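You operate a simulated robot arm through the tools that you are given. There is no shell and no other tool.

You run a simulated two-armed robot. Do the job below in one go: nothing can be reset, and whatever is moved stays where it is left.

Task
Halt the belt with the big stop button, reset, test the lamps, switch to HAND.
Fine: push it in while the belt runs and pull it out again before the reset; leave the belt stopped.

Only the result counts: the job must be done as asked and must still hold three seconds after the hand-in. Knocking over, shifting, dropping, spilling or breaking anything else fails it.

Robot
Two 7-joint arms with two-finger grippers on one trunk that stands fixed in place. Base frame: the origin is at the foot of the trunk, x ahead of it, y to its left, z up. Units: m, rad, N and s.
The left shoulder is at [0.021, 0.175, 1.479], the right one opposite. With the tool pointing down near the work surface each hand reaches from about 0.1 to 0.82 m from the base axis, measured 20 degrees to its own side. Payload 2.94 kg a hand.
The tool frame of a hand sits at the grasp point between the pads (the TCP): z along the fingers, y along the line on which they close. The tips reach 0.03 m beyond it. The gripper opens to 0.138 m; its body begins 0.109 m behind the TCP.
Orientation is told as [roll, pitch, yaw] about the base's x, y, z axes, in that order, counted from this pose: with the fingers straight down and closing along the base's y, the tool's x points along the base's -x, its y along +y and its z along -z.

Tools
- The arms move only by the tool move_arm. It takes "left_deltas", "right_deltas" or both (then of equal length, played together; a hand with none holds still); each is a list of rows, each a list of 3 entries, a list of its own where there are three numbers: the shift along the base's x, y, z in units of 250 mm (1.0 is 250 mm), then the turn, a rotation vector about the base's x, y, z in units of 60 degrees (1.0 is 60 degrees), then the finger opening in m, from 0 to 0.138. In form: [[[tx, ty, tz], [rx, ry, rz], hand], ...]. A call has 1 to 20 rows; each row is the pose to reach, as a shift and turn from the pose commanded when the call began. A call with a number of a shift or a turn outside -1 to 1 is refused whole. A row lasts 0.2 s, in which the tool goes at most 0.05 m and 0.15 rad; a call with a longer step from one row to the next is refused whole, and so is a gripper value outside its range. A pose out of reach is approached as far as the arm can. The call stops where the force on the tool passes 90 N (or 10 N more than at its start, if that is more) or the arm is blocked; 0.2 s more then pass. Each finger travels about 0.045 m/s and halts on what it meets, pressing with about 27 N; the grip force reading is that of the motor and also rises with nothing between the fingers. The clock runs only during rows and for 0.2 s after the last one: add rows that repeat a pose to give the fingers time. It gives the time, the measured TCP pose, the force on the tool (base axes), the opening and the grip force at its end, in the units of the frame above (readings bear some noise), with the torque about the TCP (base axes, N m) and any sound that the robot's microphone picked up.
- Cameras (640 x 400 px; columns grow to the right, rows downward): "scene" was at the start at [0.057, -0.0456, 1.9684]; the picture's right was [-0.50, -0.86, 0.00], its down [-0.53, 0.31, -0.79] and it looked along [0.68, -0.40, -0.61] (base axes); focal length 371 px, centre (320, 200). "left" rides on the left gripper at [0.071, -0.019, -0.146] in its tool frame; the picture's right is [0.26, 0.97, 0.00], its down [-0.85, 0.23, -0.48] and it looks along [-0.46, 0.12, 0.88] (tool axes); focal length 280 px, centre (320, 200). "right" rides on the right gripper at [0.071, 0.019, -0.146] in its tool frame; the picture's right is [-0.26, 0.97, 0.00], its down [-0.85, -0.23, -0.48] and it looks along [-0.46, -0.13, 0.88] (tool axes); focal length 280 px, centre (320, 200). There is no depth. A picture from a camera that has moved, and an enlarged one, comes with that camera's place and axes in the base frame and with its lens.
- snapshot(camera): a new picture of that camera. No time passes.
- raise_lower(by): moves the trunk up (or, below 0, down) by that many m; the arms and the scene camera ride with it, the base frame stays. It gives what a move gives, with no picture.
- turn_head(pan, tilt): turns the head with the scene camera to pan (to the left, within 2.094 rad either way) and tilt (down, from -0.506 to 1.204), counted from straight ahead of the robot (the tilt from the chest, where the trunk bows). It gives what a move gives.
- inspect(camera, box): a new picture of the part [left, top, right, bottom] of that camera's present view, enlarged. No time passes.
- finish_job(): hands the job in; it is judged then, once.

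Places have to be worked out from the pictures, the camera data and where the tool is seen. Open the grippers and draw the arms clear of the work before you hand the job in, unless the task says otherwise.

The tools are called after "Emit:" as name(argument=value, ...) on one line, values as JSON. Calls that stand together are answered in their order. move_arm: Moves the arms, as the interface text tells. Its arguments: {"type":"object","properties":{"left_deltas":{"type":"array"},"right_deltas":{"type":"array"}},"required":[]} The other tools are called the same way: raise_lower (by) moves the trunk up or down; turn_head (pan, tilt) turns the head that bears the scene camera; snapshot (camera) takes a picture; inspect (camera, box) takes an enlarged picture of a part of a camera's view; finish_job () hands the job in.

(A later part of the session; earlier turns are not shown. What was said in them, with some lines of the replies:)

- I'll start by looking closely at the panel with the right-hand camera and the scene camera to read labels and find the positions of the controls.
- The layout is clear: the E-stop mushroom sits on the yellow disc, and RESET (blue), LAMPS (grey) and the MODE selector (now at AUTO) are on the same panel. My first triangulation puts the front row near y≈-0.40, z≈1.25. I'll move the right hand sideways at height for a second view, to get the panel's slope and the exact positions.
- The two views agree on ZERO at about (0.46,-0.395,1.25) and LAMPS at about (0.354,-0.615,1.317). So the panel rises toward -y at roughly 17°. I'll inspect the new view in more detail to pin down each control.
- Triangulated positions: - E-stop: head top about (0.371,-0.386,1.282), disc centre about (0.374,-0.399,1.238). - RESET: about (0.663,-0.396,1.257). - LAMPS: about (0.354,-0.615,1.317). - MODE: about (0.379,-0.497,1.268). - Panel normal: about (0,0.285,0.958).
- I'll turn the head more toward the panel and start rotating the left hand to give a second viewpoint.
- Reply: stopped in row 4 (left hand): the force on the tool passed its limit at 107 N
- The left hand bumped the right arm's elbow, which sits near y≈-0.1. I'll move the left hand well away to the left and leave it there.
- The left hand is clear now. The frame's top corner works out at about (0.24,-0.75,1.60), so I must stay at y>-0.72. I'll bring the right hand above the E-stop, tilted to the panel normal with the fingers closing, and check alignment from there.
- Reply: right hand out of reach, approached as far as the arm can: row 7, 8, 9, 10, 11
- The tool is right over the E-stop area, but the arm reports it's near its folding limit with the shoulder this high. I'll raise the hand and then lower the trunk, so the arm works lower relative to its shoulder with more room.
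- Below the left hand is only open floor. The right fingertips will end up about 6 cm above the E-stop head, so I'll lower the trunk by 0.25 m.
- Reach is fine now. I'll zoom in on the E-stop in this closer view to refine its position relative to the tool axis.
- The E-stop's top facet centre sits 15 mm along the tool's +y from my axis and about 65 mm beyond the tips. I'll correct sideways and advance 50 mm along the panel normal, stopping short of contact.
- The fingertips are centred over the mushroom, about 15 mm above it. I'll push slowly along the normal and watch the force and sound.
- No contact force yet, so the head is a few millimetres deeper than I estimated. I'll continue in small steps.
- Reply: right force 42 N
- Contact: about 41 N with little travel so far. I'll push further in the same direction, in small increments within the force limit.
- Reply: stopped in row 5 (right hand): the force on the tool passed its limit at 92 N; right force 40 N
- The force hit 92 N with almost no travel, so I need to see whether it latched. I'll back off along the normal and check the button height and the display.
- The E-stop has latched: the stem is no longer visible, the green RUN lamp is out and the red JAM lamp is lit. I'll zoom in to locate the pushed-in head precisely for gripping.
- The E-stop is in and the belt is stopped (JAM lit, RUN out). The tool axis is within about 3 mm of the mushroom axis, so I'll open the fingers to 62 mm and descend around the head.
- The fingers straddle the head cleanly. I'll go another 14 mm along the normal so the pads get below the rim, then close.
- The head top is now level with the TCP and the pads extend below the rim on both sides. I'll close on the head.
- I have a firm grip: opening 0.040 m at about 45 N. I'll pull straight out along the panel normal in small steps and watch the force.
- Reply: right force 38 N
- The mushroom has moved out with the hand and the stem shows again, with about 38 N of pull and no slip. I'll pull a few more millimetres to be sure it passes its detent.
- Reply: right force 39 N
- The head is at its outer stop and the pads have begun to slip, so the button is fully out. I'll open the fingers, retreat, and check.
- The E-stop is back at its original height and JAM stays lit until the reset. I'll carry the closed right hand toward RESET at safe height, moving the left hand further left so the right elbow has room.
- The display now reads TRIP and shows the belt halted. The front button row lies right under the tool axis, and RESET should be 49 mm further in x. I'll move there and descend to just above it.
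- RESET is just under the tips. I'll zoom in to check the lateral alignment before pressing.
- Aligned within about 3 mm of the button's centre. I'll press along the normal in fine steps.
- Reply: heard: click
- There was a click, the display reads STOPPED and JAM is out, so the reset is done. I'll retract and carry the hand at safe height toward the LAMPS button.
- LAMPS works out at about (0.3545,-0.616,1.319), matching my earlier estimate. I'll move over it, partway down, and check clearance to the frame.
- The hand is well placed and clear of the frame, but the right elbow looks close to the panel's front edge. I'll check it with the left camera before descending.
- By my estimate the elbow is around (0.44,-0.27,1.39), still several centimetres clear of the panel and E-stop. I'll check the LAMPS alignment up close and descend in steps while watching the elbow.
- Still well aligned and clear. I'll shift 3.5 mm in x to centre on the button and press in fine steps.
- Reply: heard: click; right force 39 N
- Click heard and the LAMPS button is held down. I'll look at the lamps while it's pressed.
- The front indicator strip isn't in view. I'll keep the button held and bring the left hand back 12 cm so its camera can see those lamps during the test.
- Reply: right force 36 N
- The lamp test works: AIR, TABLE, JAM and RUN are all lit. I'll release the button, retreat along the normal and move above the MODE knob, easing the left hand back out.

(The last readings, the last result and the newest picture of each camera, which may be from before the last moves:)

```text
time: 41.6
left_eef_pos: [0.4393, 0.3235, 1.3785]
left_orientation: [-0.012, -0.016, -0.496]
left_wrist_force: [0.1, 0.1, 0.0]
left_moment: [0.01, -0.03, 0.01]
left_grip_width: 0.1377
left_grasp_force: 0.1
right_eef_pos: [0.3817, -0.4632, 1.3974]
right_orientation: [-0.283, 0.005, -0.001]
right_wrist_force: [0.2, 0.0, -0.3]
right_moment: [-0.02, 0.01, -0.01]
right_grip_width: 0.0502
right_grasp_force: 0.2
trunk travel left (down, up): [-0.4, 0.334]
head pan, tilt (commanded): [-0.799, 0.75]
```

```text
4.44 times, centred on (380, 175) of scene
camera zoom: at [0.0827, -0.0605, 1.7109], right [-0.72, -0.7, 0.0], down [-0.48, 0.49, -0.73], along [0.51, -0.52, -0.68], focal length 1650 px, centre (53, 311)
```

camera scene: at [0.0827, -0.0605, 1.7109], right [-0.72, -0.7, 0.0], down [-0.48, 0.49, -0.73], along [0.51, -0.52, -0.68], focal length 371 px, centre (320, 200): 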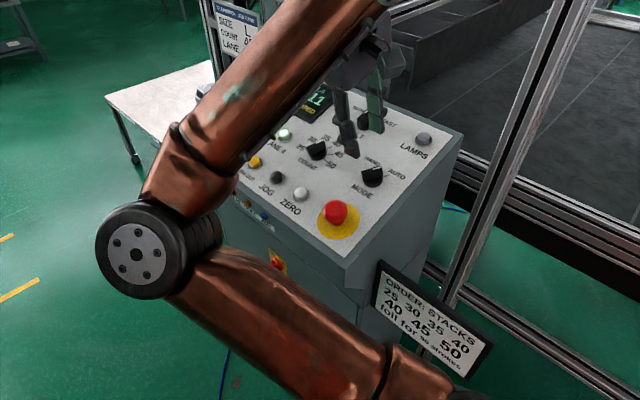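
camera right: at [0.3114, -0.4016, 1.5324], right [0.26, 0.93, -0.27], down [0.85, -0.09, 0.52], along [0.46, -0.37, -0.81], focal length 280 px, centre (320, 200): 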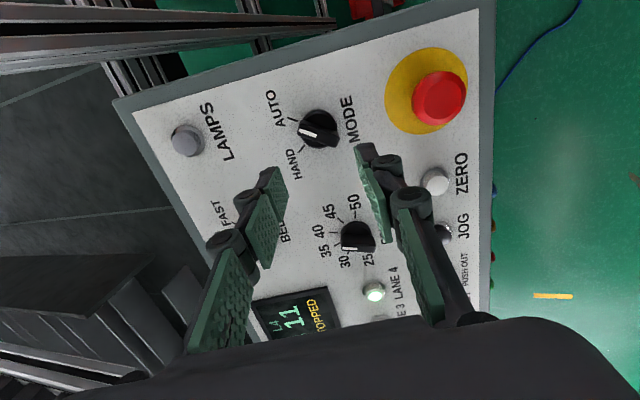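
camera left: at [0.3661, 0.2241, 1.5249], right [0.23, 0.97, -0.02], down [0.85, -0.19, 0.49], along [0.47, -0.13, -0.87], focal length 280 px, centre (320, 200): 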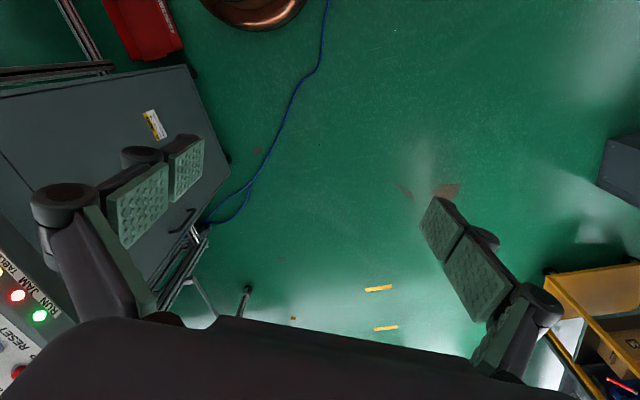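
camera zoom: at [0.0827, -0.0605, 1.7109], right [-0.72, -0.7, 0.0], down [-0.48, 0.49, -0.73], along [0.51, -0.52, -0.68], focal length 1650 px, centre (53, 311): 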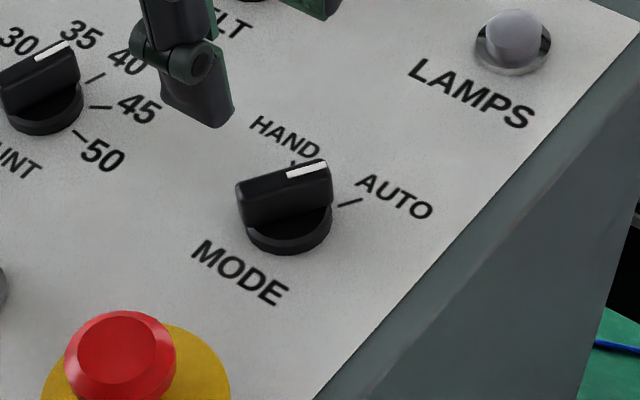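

The knob axis is within 3 mm of my tool axis, and the ticks are about ±35° about the panel's up direction. The bar is roughly 41×10 mm. I'll turn the tool +55° about the panel normal so the fingers close across the bar, and see if the wrist allows it.

Emit:
move_arm(right_deltas=[[[-0.003, 0, 0], [0, 0.0326, 0.1097], 0.05], [[-0.006, -0.001, 0], [0, 0.0653, 0.2194], 0.05], [[-0.009, -0.002, 0], [0, 0.0979, 0.3291], 0.05], [[-0.012, -0.003, 0], [0, 0.1305, 0.4388], 0.05], [[-0.012, -0.003, 0], [0, 0.1631, 0.5485], 0.05], [[-0.012, -0.003, 0], [0, 0.1958, 0.6582], 0.05], [[-0.012, -0.003, 0], [0, 0.2284, 0.7679], 0.05], [[-0.012, -0.003, 0], [0, 0.261, 0.878], 0.05], [[-0.012, -0.003, 0], [0, 0.261, 0.878], 0.05]])

Emit:
snapshot(camera="right")

Emit:
snapshot(camera="scene")

```text
time: 43.6
left_eef_pos: [0.4396, 0.3232, 1.3783]
left_orientation: [-0.011, -0.016, -0.497]
left_wrist_force: [0.4, -0.6, -0.1]
left_moment: [0.03, -0.01, 0.01]
left_grip_width: 0.1381
left_grasp_force: 0.0
right_eef_pos: [0.3774, -0.4636, 1.3974]
right_orientation: [-0.164, 0.242, 0.942]
right_wrist_force: [-0.4, 0.5, 0.1]
right_moment: [0.03, 0.01, 0.01]
right_grip_width: 0.0501
right_grasp_force: 0.0
trunk travel left (down, up): [-0.4, 0.334]
head pan, tilt (commanded): [-0.799, 0.75]
```

```text
taken
camera right: at [0.3228, -0.4642, 1.5509], right [-0.64, 0.74, -0.22], down [0.68, 0.68, 0.29], along [0.36, 0.04, -0.93], focal length 280 px, centre (320, 200)
```

right: 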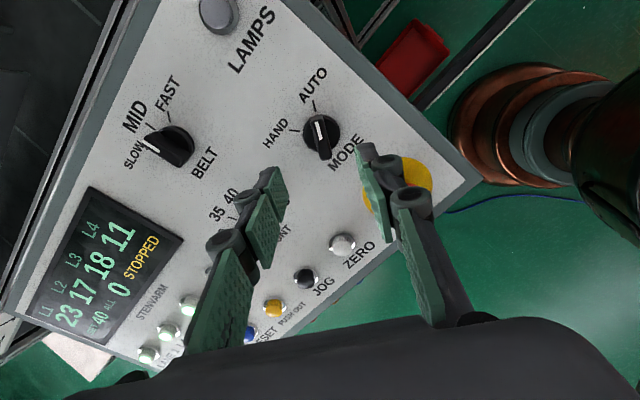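

```text
taken
camera scene: at [0.0828, -0.0611, 1.7109], right [-0.72, -0.7, 0.0], down [-0.48, 0.49, -0.73], along [0.51, -0.52, -0.68], focal length 371 px, centre (320, 200)
```

scene: 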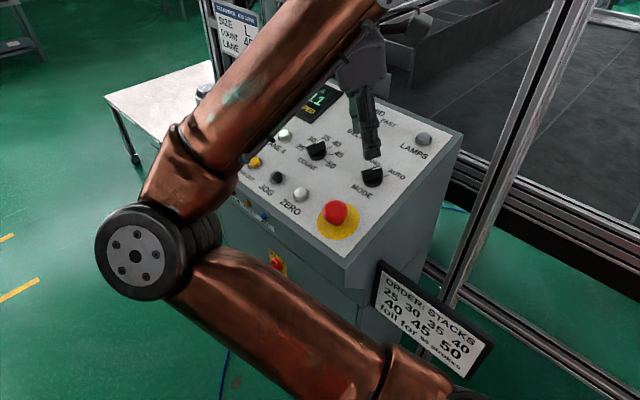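

The wrist handles +55° easily. Before gripping, I'll test at this safe height whether it can also reach the end orientation of about +125°.

Emit:
move_arm(right_deltas=[[[0, 0, 0], [0, 0.0365, 0.1226], 0.05], [[0, 0, 0], [0, 0.073, 0.2452], 0.05], [[0, 0, 0], [0, 0.1095, 0.3678], 0.05], [[0, 0, 0], [0, 0.146, 0.4904], 0.05], [[0, 0, 0], [0, 0.1825, 0.613], 0.05], [[0, 0, 0], [0, 0.219, 0.7356], 0.05], [[0, 0, 0], [0, 0.2555, 0.8582], 0.05], [[0, 0, 0], [0, 0.2855, 0.9595], 0.05], [[0, 0, 0], [0, 0.2855, 0.9595], 0.05]])

Emit:
snapshot(camera="scene")

Emit:
snapshot(camera="right")

```text
time: 45.6
left_eef_pos: [0.4395, 0.324, 1.3784]
left_orientation: [-0.011, -0.016, -0.497]
left_wrist_force: [-0.1, 0.5, 0.6]
left_moment: [-0.04, 0.0, -0.02]
left_grip_width: 0.138
left_grasp_force: 0.1
right_eef_pos: [0.3785, -0.4636, 1.3994]
right_orientation: [0.13, 0.265, 2.029]
right_wrist_force: [0.0, 0.3, -1.6]
right_moment: [0.03, -0.02, 0.01]
right_grip_width: 0.0502
right_grasp_force: 0.1
trunk travel left (down, up): [-0.4, 0.334]
head pan, tilt (commanded): [-0.799, 0.75]
```

```text
taken
camera scene: at [0.0828, -0.0611, 1.7109], right [-0.72, -0.7, 0.0], down [-0.48, 0.49, -0.73], along [0.51, -0.52, -0.68], focal length 371 px, centre (320, 200)
```

scene: 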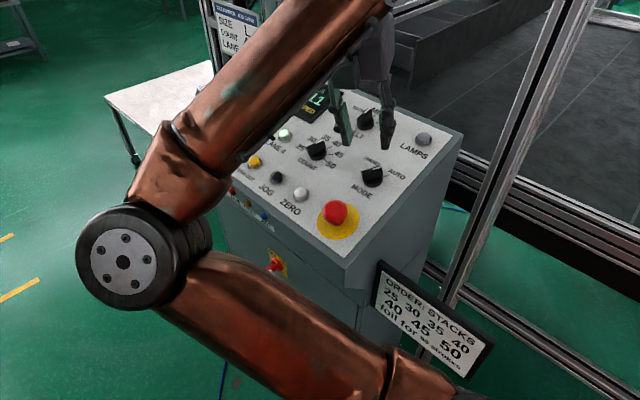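

```text
taken
camera right: at [0.3913, -0.488, 1.5583], right [-0.98, -0.17, 0.05], down [-0.15, 0.97, 0.2], along [-0.09, 0.19, -0.98], focal length 280 px, centre (320, 200)
```

right: 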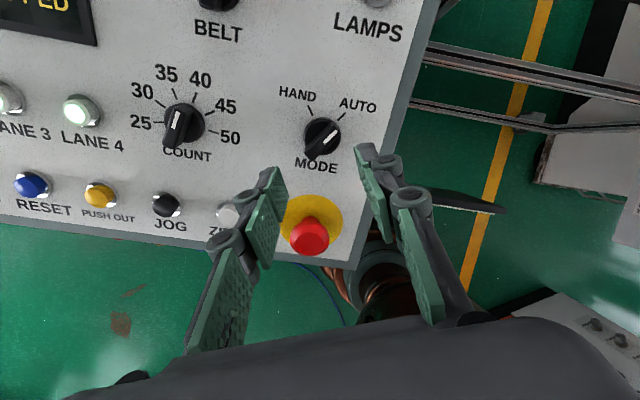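

The end orientation is reachable. I'll rotate back 60° to the gripping orientation of about +55°, descend partway over the knob and check alignment.

Emit:
move_arm(right_deltas=[[[0, 0, 0], [0, -0.0365, -0.1226], 0.05], [[0, 0, 0], [0, -0.073, -0.2452], 0.05], [[0, 0, 0], [0, -0.1095, -0.3678], 0.05], [[0, 0, 0], [0, -0.146, -0.4904], 0.05], [[0, 0, 0], [0, -0.1825, -0.613], 0.05], [[0, 0, 0], [0, -0.219, -0.7356], 0.05], [[0, 0, 0], [0, -0.2555, -0.8582], 0.05], [[0, 0, 0], [0, -0.2855, -0.9595], 0.05], [[0, -0.034, -0.115], [0, -0.2855, -0.9595], 0.05], [[0, -0.068, -0.23], [0, -0.2855, -0.9595], 0.05], [[0, -0.068, -0.23], [0, -0.2855, -0.9595], 0.05]])

Emit:
snapshot(camera="right")

Emit:
inspect(camera="right", box=[250, 100, 390, 200])

Emit:
inspect(camera="scene", box=[320, 110, 440, 220])

```text
time: 48.0
left_eef_pos: [0.4402, 0.323, 1.3777]
left_orientation: [-0.013, -0.015, -0.495]
left_wrist_force: [-0.5, 0.7, -0.3]
left_moment: [-0.03, -0.02, 0.02]
left_grip_width: 0.1382
left_grasp_force: 0.1
right_eef_pos: [0.3761, -0.4783, 1.3416]
right_orientation: [-0.164, 0.242, 0.941]
right_wrist_force: [-1.0, 0.4, 0.7]
right_moment: [-0.01, 0.01, 0.02]
right_grip_width: 0.0498
right_grasp_force: 0.1
trunk travel left (down, up): [-0.4, 0.334]
head pan, tilt (commanded): [-0.799, 0.75]
```

```text
taken
camera right: at [0.3219, -0.4806, 1.4957], right [-0.64, 0.74, -0.22], down [0.68, 0.68, 0.29], along [0.36, 0.04, -0.93], focal length 280 px, centre (320, 200)
```

right: 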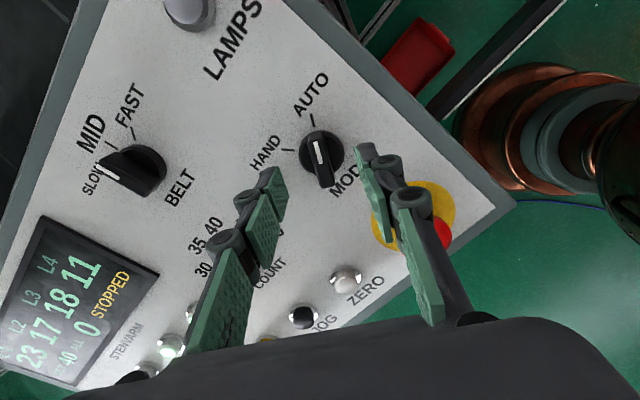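

```text
4.00 times, centred on (320, 150) of right
camera zoom: at [0.3219, -0.4806, 1.4957], right [-0.64, 0.74, -0.22], down [0.68, 0.68, 0.29], along [0.36, 0.04, -0.93], focal length 1122 px, centre (320, 400)
```

zoom: 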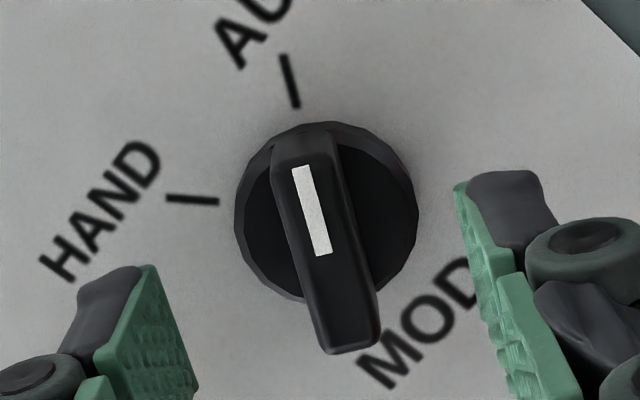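

```text
3.64 times, centred on (380, 165) of scene
camera zoom: at [0.0823, -0.0605, 1.711], right [-0.72, -0.7, 0.0], down [-0.48, 0.49, -0.73], along [0.51, -0.52, -0.68], focal length 1350 px, centre (102, 327)
```

zoom: 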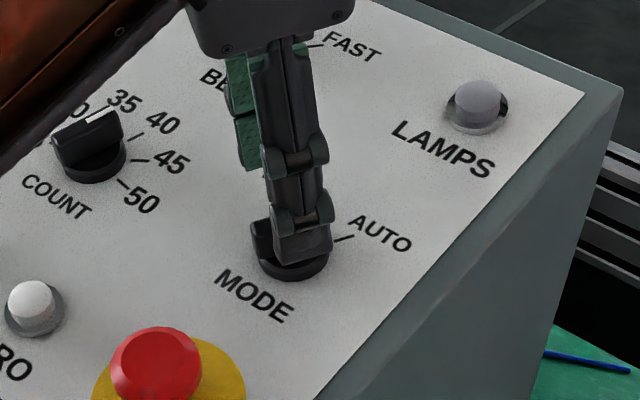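

The knob is centred under the tool within about 1 mm and the fingers are square to the bar within a few degrees. I'll descend 33 mm and look again before closing.

Emit:
move_arm(right_deltas=[[[0.002, -0.013, -0.042], [0, 0, 0], 0.05], [[0.002, -0.026, -0.084], [0, 0, 0], 0.05], [[0.002, -0.0376, -0.1265], [0, 0, 0], 0.05], [[0.002, -0.0376, -0.1265], [0, 0, 0], 0.05]])

Emit:
inspect(camera="right", box=[250, 120, 390, 220])

Emit:
inspect(camera="scene", box=[320, 110, 440, 220])

```text
time: 49.0
left_eef_pos: [0.4403, 0.323, 1.3789]
left_orientation: [-0.011, -0.015, -0.496]
left_wrist_force: [1.3, -0.9, 0.4]
left_moment: [0.0, 0.0, 0.03]
left_grip_width: 0.1379
left_grasp_force: 0.0
right_eef_pos: [0.3788, -0.4902, 1.3106]
right_orientation: [-0.164, 0.241, 0.941]
right_wrist_force: [-0.2, -0.7, -0.1]
right_moment: [0.02, 0.0, 0.02]
right_grip_width: 0.05
right_grasp_force: 0.0
trunk travel left (down, up): [-0.4, 0.334]
head pan, tilt (commanded): [-0.799, 0.75]
```

```text
4.00 times, centred on (320, 170) of right
camera zoom: at [0.3232, -0.4905, 1.4627], right [-0.64, 0.74, -0.22], down [0.68, 0.68, 0.29], along [0.36, 0.04, -0.93], focal length 1122 px, centre (320, 320)
```

zoom: 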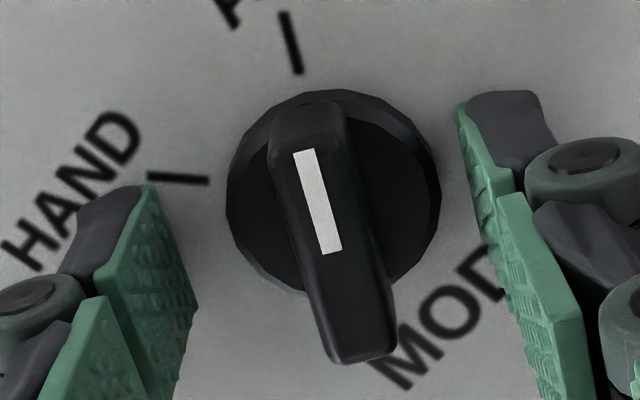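

```text
3.64 times, centred on (380, 165) of scene
camera zoom: at [0.0825, -0.0609, 1.711], right [-0.72, -0.7, 0.0], down [-0.48, 0.49, -0.73], along [0.51, -0.52, -0.68], focal length 1350 px, centre (102, 327)
```

zoom: 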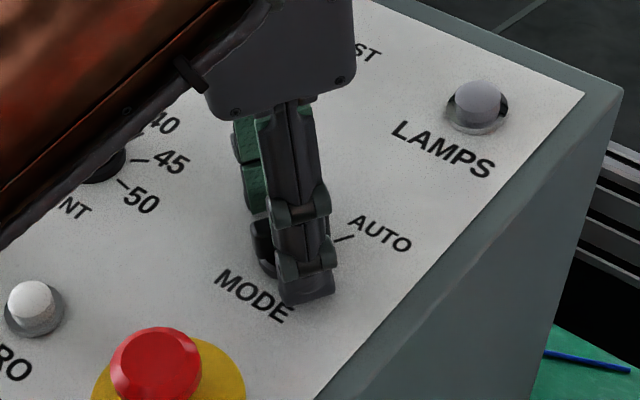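

Still centred. I'll go 3 mm deeper and close on the bar; a final opening near 10–14 mm would confirm I'm on the bar and not the skirt.

Emit:
move_arm(right_deltas=[[[0, -0.0034, -0.0115], [0, 0, 0], 0.05], [[0, -0.0034, -0.0115], [0, 0, 0], 0.035], [[0, -0.0034, -0.0115], [0, 0, 0], 0.02], [[0, -0.0034, -0.0115], [0, 0, 0], 0.008], [[0, -0.0034, -0.0115], [0, 0, 0], 0.0], [[0, -0.0034, -0.0115], [0, 0, 0], 0.0], [[0, -0.0034, -0.0115], [0, 0, 0], 0.0]])

Emit:
inspect(camera="right", box=[250, 120, 390, 220])

Emit:
inspect(camera="scene", box=[320, 110, 440, 220])

```text
time: 50.6
left_eef_pos: [0.4382, 0.3245, 1.3778]
left_orientation: [-0.012, -0.017, -0.496]
left_wrist_force: [0.6, 0.5, -0.1]
left_moment: [0.02, -0.05, -0.02]
left_grip_width: 0.1381
left_grasp_force: 0.1
right_eef_pos: [0.3757, -0.4882, 1.3077]
right_orientation: [-0.162, 0.238, 0.939]
right_wrist_force: [-14.2, 11.9, -16.9]
right_moment: [0.23, 0.17, -0.07]
right_grip_width: 0.0112
right_grasp_force: 38.7
trunk travel left (down, up): [-0.4, 0.334]
head pan, tilt (commanded): [-0.799, 0.75]
```

```text
4.00 times, centred on (320, 170) of right
camera zoom: at [0.3212, -0.4905, 1.4593], right [-0.64, 0.74, -0.21], down [0.68, 0.67, 0.29], along [0.36, 0.04, -0.93], focal length 1122 px, centre (320, 320)
```

zoom: 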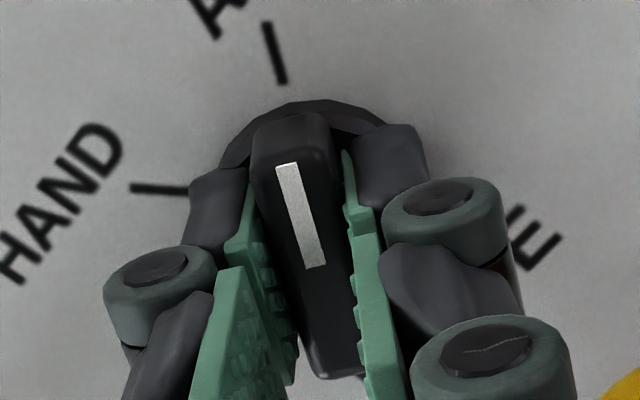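

```text
3.64 times, centred on (380, 165) of scene
camera zoom: at [0.0809, -0.0601, 1.7109], right [-0.72, -0.7, 0.0], down [-0.47, 0.49, -0.73], along [0.51, -0.52, -0.68], focal length 1350 px, centre (102, 327)
```

zoom: 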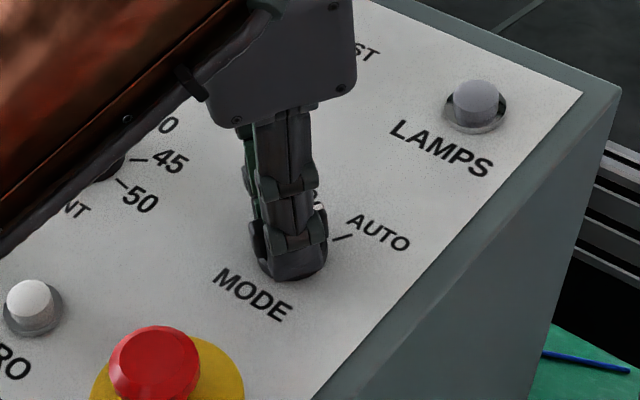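

I'm gripping the bar (opening 11 mm). I'll ease out the small sideways preload and start turning counter-clockwise about the panel normal toward HAND, the first 55°.

Emit:
move_arm(right_deltas=[[[-0.008, 0.008, 0], [0, 0, 0], 0], [[-0.008, 0.008, 0], [0, 0.0262, 0.0878], 0], [[-0.008, 0.008, 0], [0, 0.0524, 0.1756], 0], [[-0.008, 0.008, 0], [0, 0.0786, 0.2634], 0], [[-0.008, 0.008, 0], [0, 0.1048, 0.3512], 0], [[-0.008, 0.008, 0], [0, 0.131, 0.439], 0], [[-0.008, 0.008, 0], [0, 0.1572, 0.5268], 0], [[-0.008, 0.008, 0], [0, 0.1834, 0.6146], 0]])

Emit:
inspect(camera="right", box=[250, 120, 390, 220])

Emit:
inspect(camera="scene", box=[320, 110, 440, 220])

```text
time: 52.4
left_eef_pos: [0.4404, 0.3229, 1.3788]
left_orientation: [-0.01, -0.016, -0.496]
left_wrist_force: [-0.5, 0.9, 0.0]
left_moment: [0.01, -0.03, 0.01]
left_grip_width: 0.1381
left_grasp_force: 0.0
right_eef_pos: [0.376, -0.4882, 1.3064]
right_orientation: [0.026, 0.294, 1.638]
right_wrist_force: [-7.0, 2.2, -13.8]
right_moment: [0.12, 0.13, -0.04]
right_grip_width: 0.0112
right_grasp_force: 38.6
trunk travel left (down, up): [-0.4, 0.334]
head pan, tilt (commanded): [-0.799, 0.75]
```

```text
4.00 times, centred on (320, 170) of right
camera zoom: at [0.3617, -0.5132, 1.4662], right [-0.98, 0.19, -0.05], down [0.18, 0.96, 0.2], along [0.09, 0.19, -0.98], focal length 1122 px, centre (320, 320)
```

zoom: 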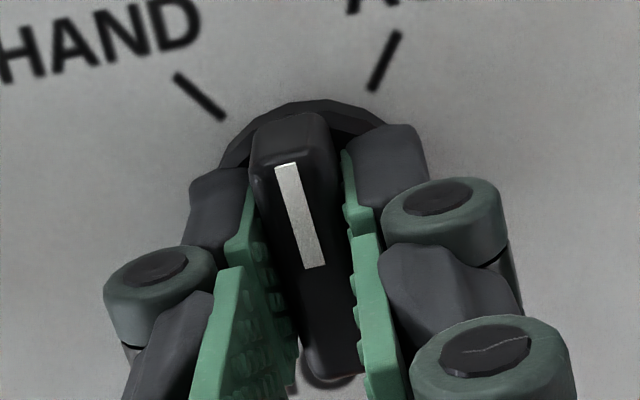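

```text
3.64 times, centred on (380, 165) of scene
camera zoom: at [0.0823, -0.0619, 1.7109], right [-0.72, -0.7, 0.0], down [-0.48, 0.49, -0.73], along [0.51, -0.52, -0.68], focal length 1350 px, centre (102, 327)
```

zoom: 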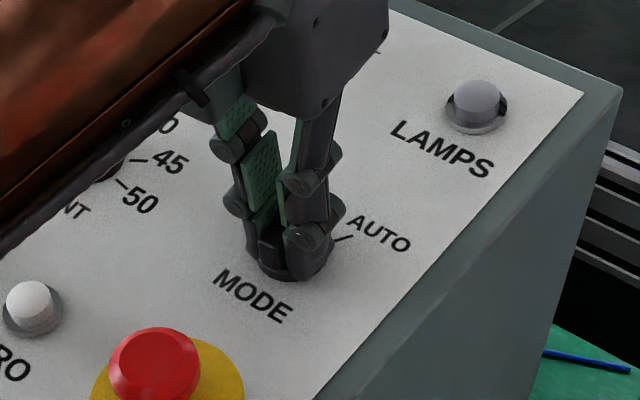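

The knob is turning with the hand, about 38° so far, and low force. I'll continue the remaining ~32° to the HAND tick.

Emit:
move_arm(right_deltas=[[[0, 0, 0], [0, 0.025, 0.0838], 0], [[0, 0, 0], [0, 0.05, 0.1677], 0], [[0, 0, 0], [0, 0.075, 0.2515], 0], [[0, 0, 0], [0, 0.1, 0.3353], 0], [[0, 0, 0], [0, 0.125, 0.4192], 0], [[0, 0, 0], [0, 0.15, 0.503], 0], [[0, 0, 0], [0, 0.15, 0.503], 0]])

Emit:
inspect(camera="right", box=[250, 100, 390, 220])

Emit:
inspect(camera="scene", box=[320, 110, 440, 220])

```text
time: 54.0
left_eef_pos: [0.4389, 0.3228, 1.3784]
left_orientation: [-0.011, -0.015, -0.494]
left_wrist_force: [1.0, 0.5, -0.1]
left_moment: [-0.02, -0.03, 0.01]
left_grip_width: 0.138
left_grasp_force: 0.0
right_eef_pos: [0.3742, -0.4874, 1.3055]
right_orientation: [0.175, 0.238, 2.204]
right_wrist_force: [-10.1, -2.2, -8.7]
right_moment: [0.57, 0.63, -0.21]
right_grip_width: 0.0112
right_grasp_force: 38.6
trunk travel left (down, up): [-0.4, 0.334]
head pan, tilt (commanded): [-0.799, 0.75]
```

```text
3.33 times, centred on (320, 160) of right
camera zoom: at [0.4003, -0.5103, 1.4654], right [-0.94, -0.33, 0.1], down [-0.3, 0.93, 0.21], along [-0.16, 0.17, -0.97], focal length 935 px, centre (320, 333)
```

zoom: 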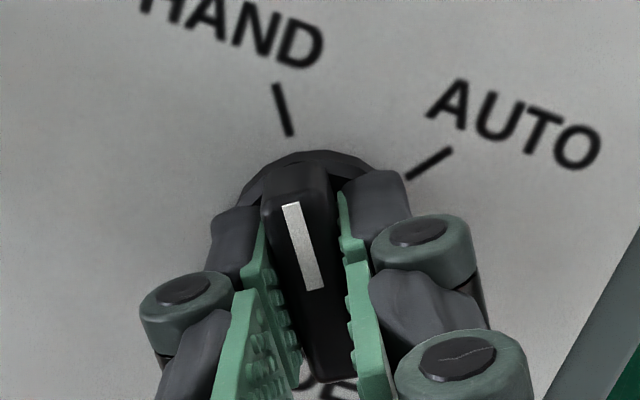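

```text
3.64 times, centred on (380, 165) of scene
camera zoom: at [0.0814, -0.0623, 1.7109], right [-0.72, -0.7, 0.0], down [-0.47, 0.49, -0.73], along [0.51, -0.52, -0.68], focal length 1350 px, centre (102, 327)
```

zoom: 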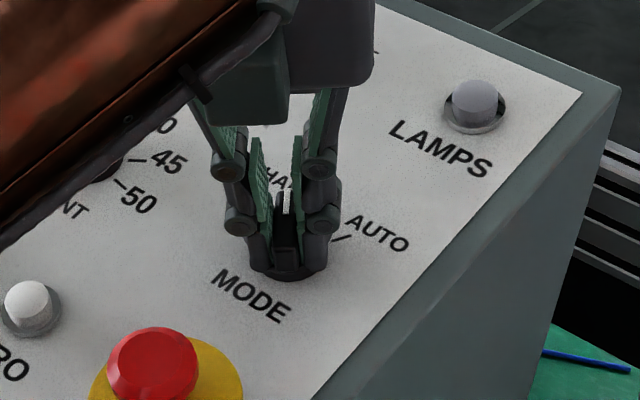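

The HAND tick now sits in exactly the image position the AUTO tick had before turning, so the pointer is on HAND. There's no residual torque about the knob axis. I'll open the fingers and retreat along the normal.

Emit:
move_arm(right_deltas=[[[0, 0, 0], [0, 0, 0], 0.02], [[0, 0, 0], [0, 0, 0], 0.035], [[0, 0, 0], [0, 0, 0], 0.05], [[0, 0, 0], [0, 0, 0], 0.05], [[0, 0.023, 0.077], [0, 0, 0], 0.05], [[0, 0.057, 0.19], [0, 0, 0], 0.05], [[0, 0.1, 0.34], [0, 0, 0], 0.05], [[0, 0.14, 0.48], [0, 0, 0], 0.05], [[0, 0.14, 0.48], [0, 0, 0], 0.05]])

Emit:
snapshot(camera="right")

Emit:
snapshot(camera="scene")

Emit:
inspect(camera="scene", box=[320, 110, 440, 240])

```text
time: 56.0
left_eef_pos: [0.4409, 0.3238, 1.3783]
left_orientation: [-0.01, -0.013, -0.495]
left_wrist_force: [1.1, 0.3, -0.4]
left_moment: [0.02, 0.01, 0.0]
left_grip_width: 0.1381
left_grasp_force: 0.0
right_eef_pos: [0.3756, -0.4514, 1.4266]
right_orientation: [0.174, 0.239, 2.202]
right_wrist_force: [0.0, 0.0, -0.7]
right_moment: [0.02, 0.04, 0.0]
right_grip_width: 0.0497
right_grasp_force: 0.0
trunk travel left (down, up): [-0.4, 0.334]
head pan, tilt (commanded): [-0.799, 0.75]
```

```text
taken
camera right: at [0.4022, -0.4736, 1.5847], right [-0.94, -0.32, 0.1], down [-0.3, 0.93, 0.22], along [-0.16, 0.17, -0.97], focal length 280 px, centre (320, 200)
```

right: 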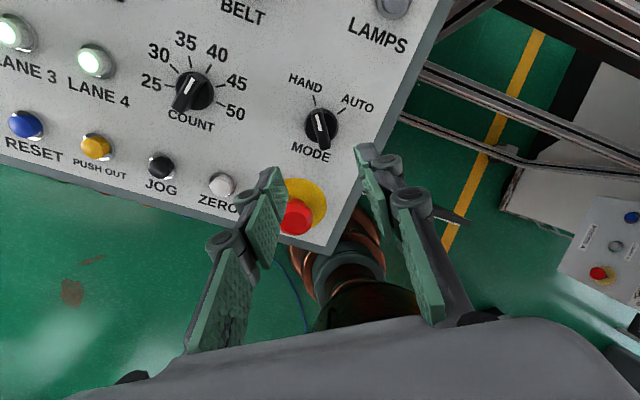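

```text
taken
camera scene: at [0.0839, -0.0618, 1.7108], right [-0.72, -0.7, 0.0], down [-0.48, 0.49, -0.73], along [0.51, -0.52, -0.68], focal length 371 px, centre (320, 200)
```

scene: 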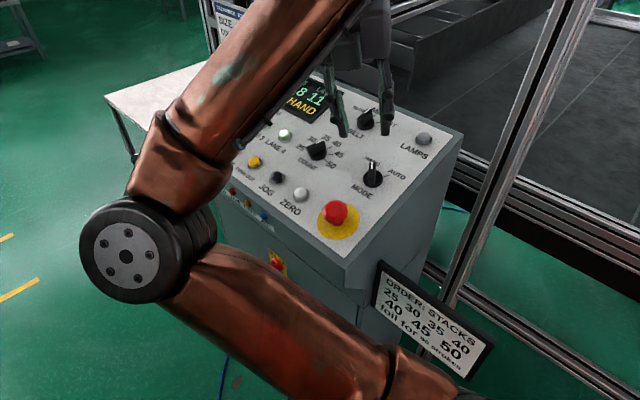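

```text
3.08 times, centred on (380, 175) of scene
camera zoom: at [0.0839, -0.0618, 1.7108], right [-0.72, -0.7, 0.0], down [-0.48, 0.49, -0.73], along [0.51, -0.52, -0.68], focal length 1143 px, centre (135, 277)
```

zoom: 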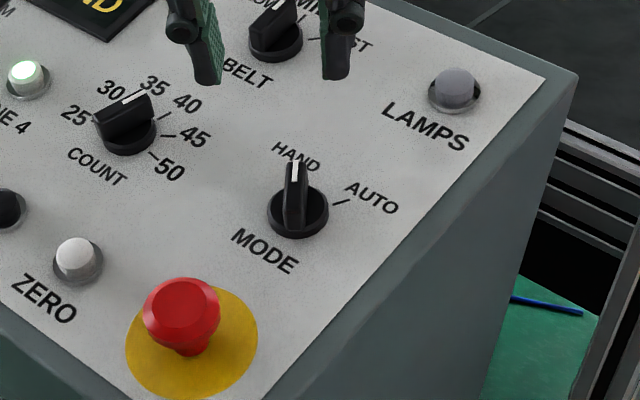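

The display reads HAND, the pointer is on HAND and the E-stop is out. I'll raise the trunk back to lift both arms clear of the work, then open the right gripper.

Emit:
raise_lower(by=0.25)

Emit:
move_arm(right_deltas=[[[0, 0, 0], [0, 0, 0], 0.07], [[0, 0, 0], [0, 0, 0], 0.09], [[0, 0, 0], [0, 0, 0], 0.11], [[0, 0, 0], [0, 0, 0], 0.138], [[0, 0, 0], [0, 0, 0], 0.138], [[0, 0, 0], [0, 0, 0], 0.138], [[0, 0, 0], [0, 0, 0], 0.138]])

Emit:
snapshot(camera="right")

Emit:
snapshot(camera="scene")

Emit:
snapshot(camera="left")

```text
time: 58.6
left_eef_pos: [0.4409, 0.322, 1.6285]
left_orientation: [-0.012, -0.016, -0.495]
left_wrist_force: [0.8, -1.0, -0.1]
left_moment: [0.0, -0.01, 0.01]
left_grip_width: 0.1381
left_grasp_force: 0.1
right_eef_pos: [0.3766, -0.4517, 1.6759]
right_orientation: [0.176, 0.24, 2.206]
right_wrist_force: [-0.5, -0.1, -0.3]
right_moment: [-0.02, 0.03, 0.02]
right_grip_width: 0.0499
right_grasp_force: 0.1
trunk travel left (down, up): [-0.65, 0.084]
head pan, tilt (commanded): [-0.799, 0.75]
```

```text
time: 60.2
left_eef_pos: [0.4401, 0.3237, 1.6287]
left_orientation: [-0.011, -0.016, -0.496]
left_wrist_force: [-0.3, 0.2, 0.2]
left_moment: [0.03, 0.01, 0.0]
left_grip_width: 0.1381
left_grasp_force: 0.1
right_eef_pos: [0.3759, -0.4525, 1.676]
right_orientation: [0.173, 0.241, 2.205]
right_wrist_force: [0.4, -1.3, 0.7]
right_moment: [0.0, 0.02, -0.03]
right_grip_width: 0.1379
right_grasp_force: 0.1
trunk travel left (down, up): [-0.65, 0.084]
head pan, tilt (commanded): [-0.799, 0.75]
```

```text
taken
camera right: at [0.4017, -0.4746, 1.8354], right [-0.94, -0.32, 0.1], down [-0.3, 0.93, 0.21], along [-0.16, 0.17, -0.97], focal length 280 px, centre (320, 200)
```

right: 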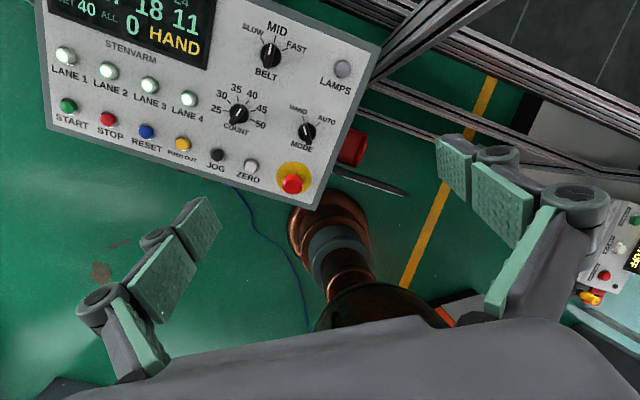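

```text
taken
camera scene: at [0.0399, -0.061, 1.9606], right [-0.72, -0.7, 0.0], down [-0.48, 0.49, -0.73], along [0.51, -0.52, -0.68], focal length 371 px, centre (320, 200)
```

scene: 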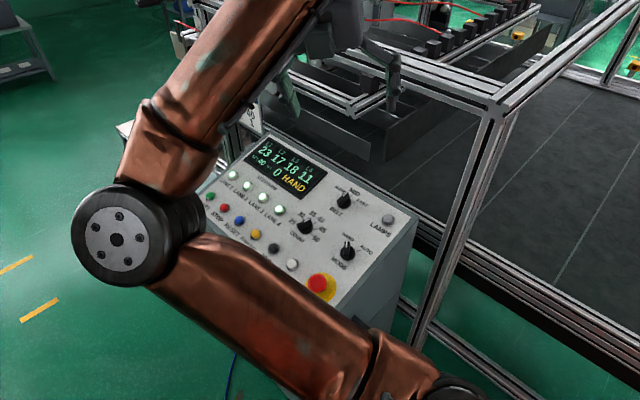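

```text
taken
camera left: at [0.3676, 0.3419, 1.7743], right [0.23, 0.97, -0.01], down [0.85, -0.19, 0.49], along [0.47, -0.12, -0.87], focal length 280 px, centre (320, 200)
```

left: 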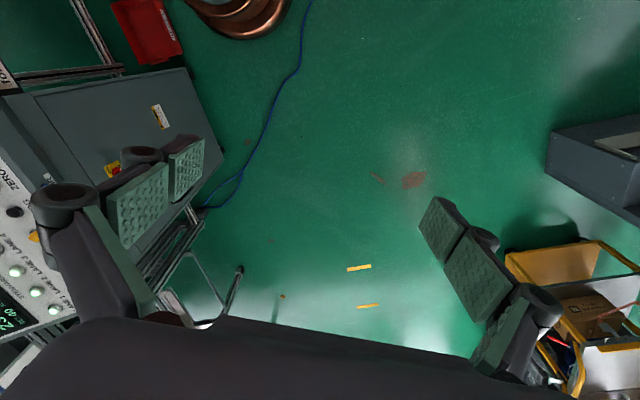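

Both arms are clear and both grippers open. I'll take one last close look at the panel to confirm the final state before handing in.

Emit:
inspect(camera="right", box=[40, 0, 380, 210])

Emit:
inspect(camera="scene", box=[200, 120, 420, 320])

```text
1.88 times, centred on (210, 105) of right
camera zoom: at [0.4017, -0.4746, 1.8354], right [-0.94, -0.32, 0.1], down [-0.3, 0.93, 0.21], along [-0.16, 0.17, -0.97], focal length 528 px, centre (527, 379)
```

zoom: 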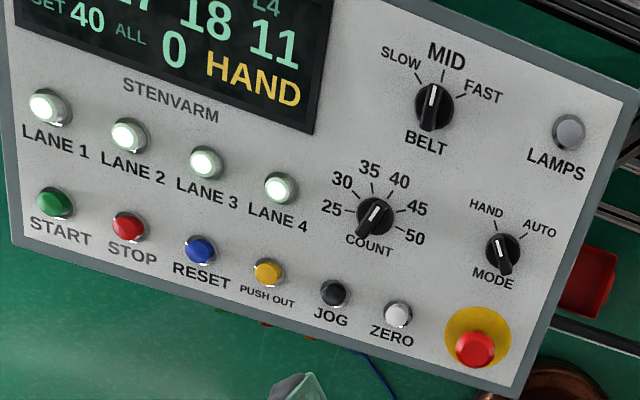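

```text
2.00 times, centred on (310, 220) of scene
camera zoom: at [0.0399, -0.061, 1.9606], right [-0.72, -0.7, 0.0], down [-0.48, 0.49, -0.73], along [0.51, -0.52, -0.68], focal length 743 px, centre (340, 160)
```

zoom: 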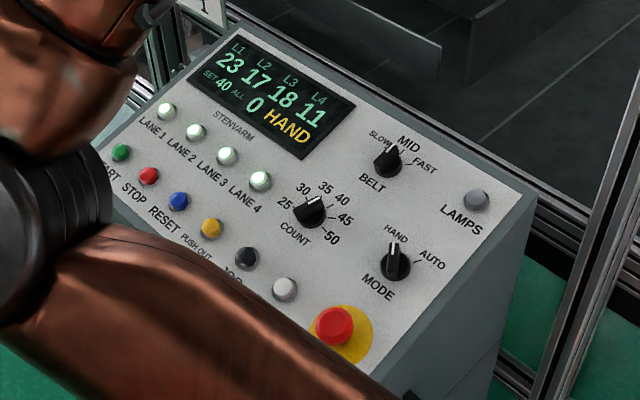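

The final state matches the task. The display shows HAND with the belt stopped, the E-stop is out, the reset and lamp test are done, MODE is on HAND, and BELT (MID) and COUNT (40) are unchanged. Both arms are clear with grippers open, so I'm handing in.

Emit:
finish_job()

```text
The job is handed in.
```

The job is done and handed in; I haven't seen the judge's result. The belt is stopped and the panel display reads HAND.

1. **Stop button:** I pushed it in while the display read RUN. The belt halted and the display changed to TRIP. I then pulled it back out to its original height.
2. **Reset:** I pressed RESET, heard a click, and the display changed to STOPPED.
3. **Lamp test:** I held LAMPS down and saw AIR, TABLE, JAM and RUN all lit.
4. **Mode:** I turned the knob from AUTO to HAND, and it stayed there after release.

The BELT and COUNT knobs are where they were. Early on the left hand bumped the right arm's elbow (107 N). I moved it away and saw no effect on anything else. Both arms are clear of the panel with the grippers open.
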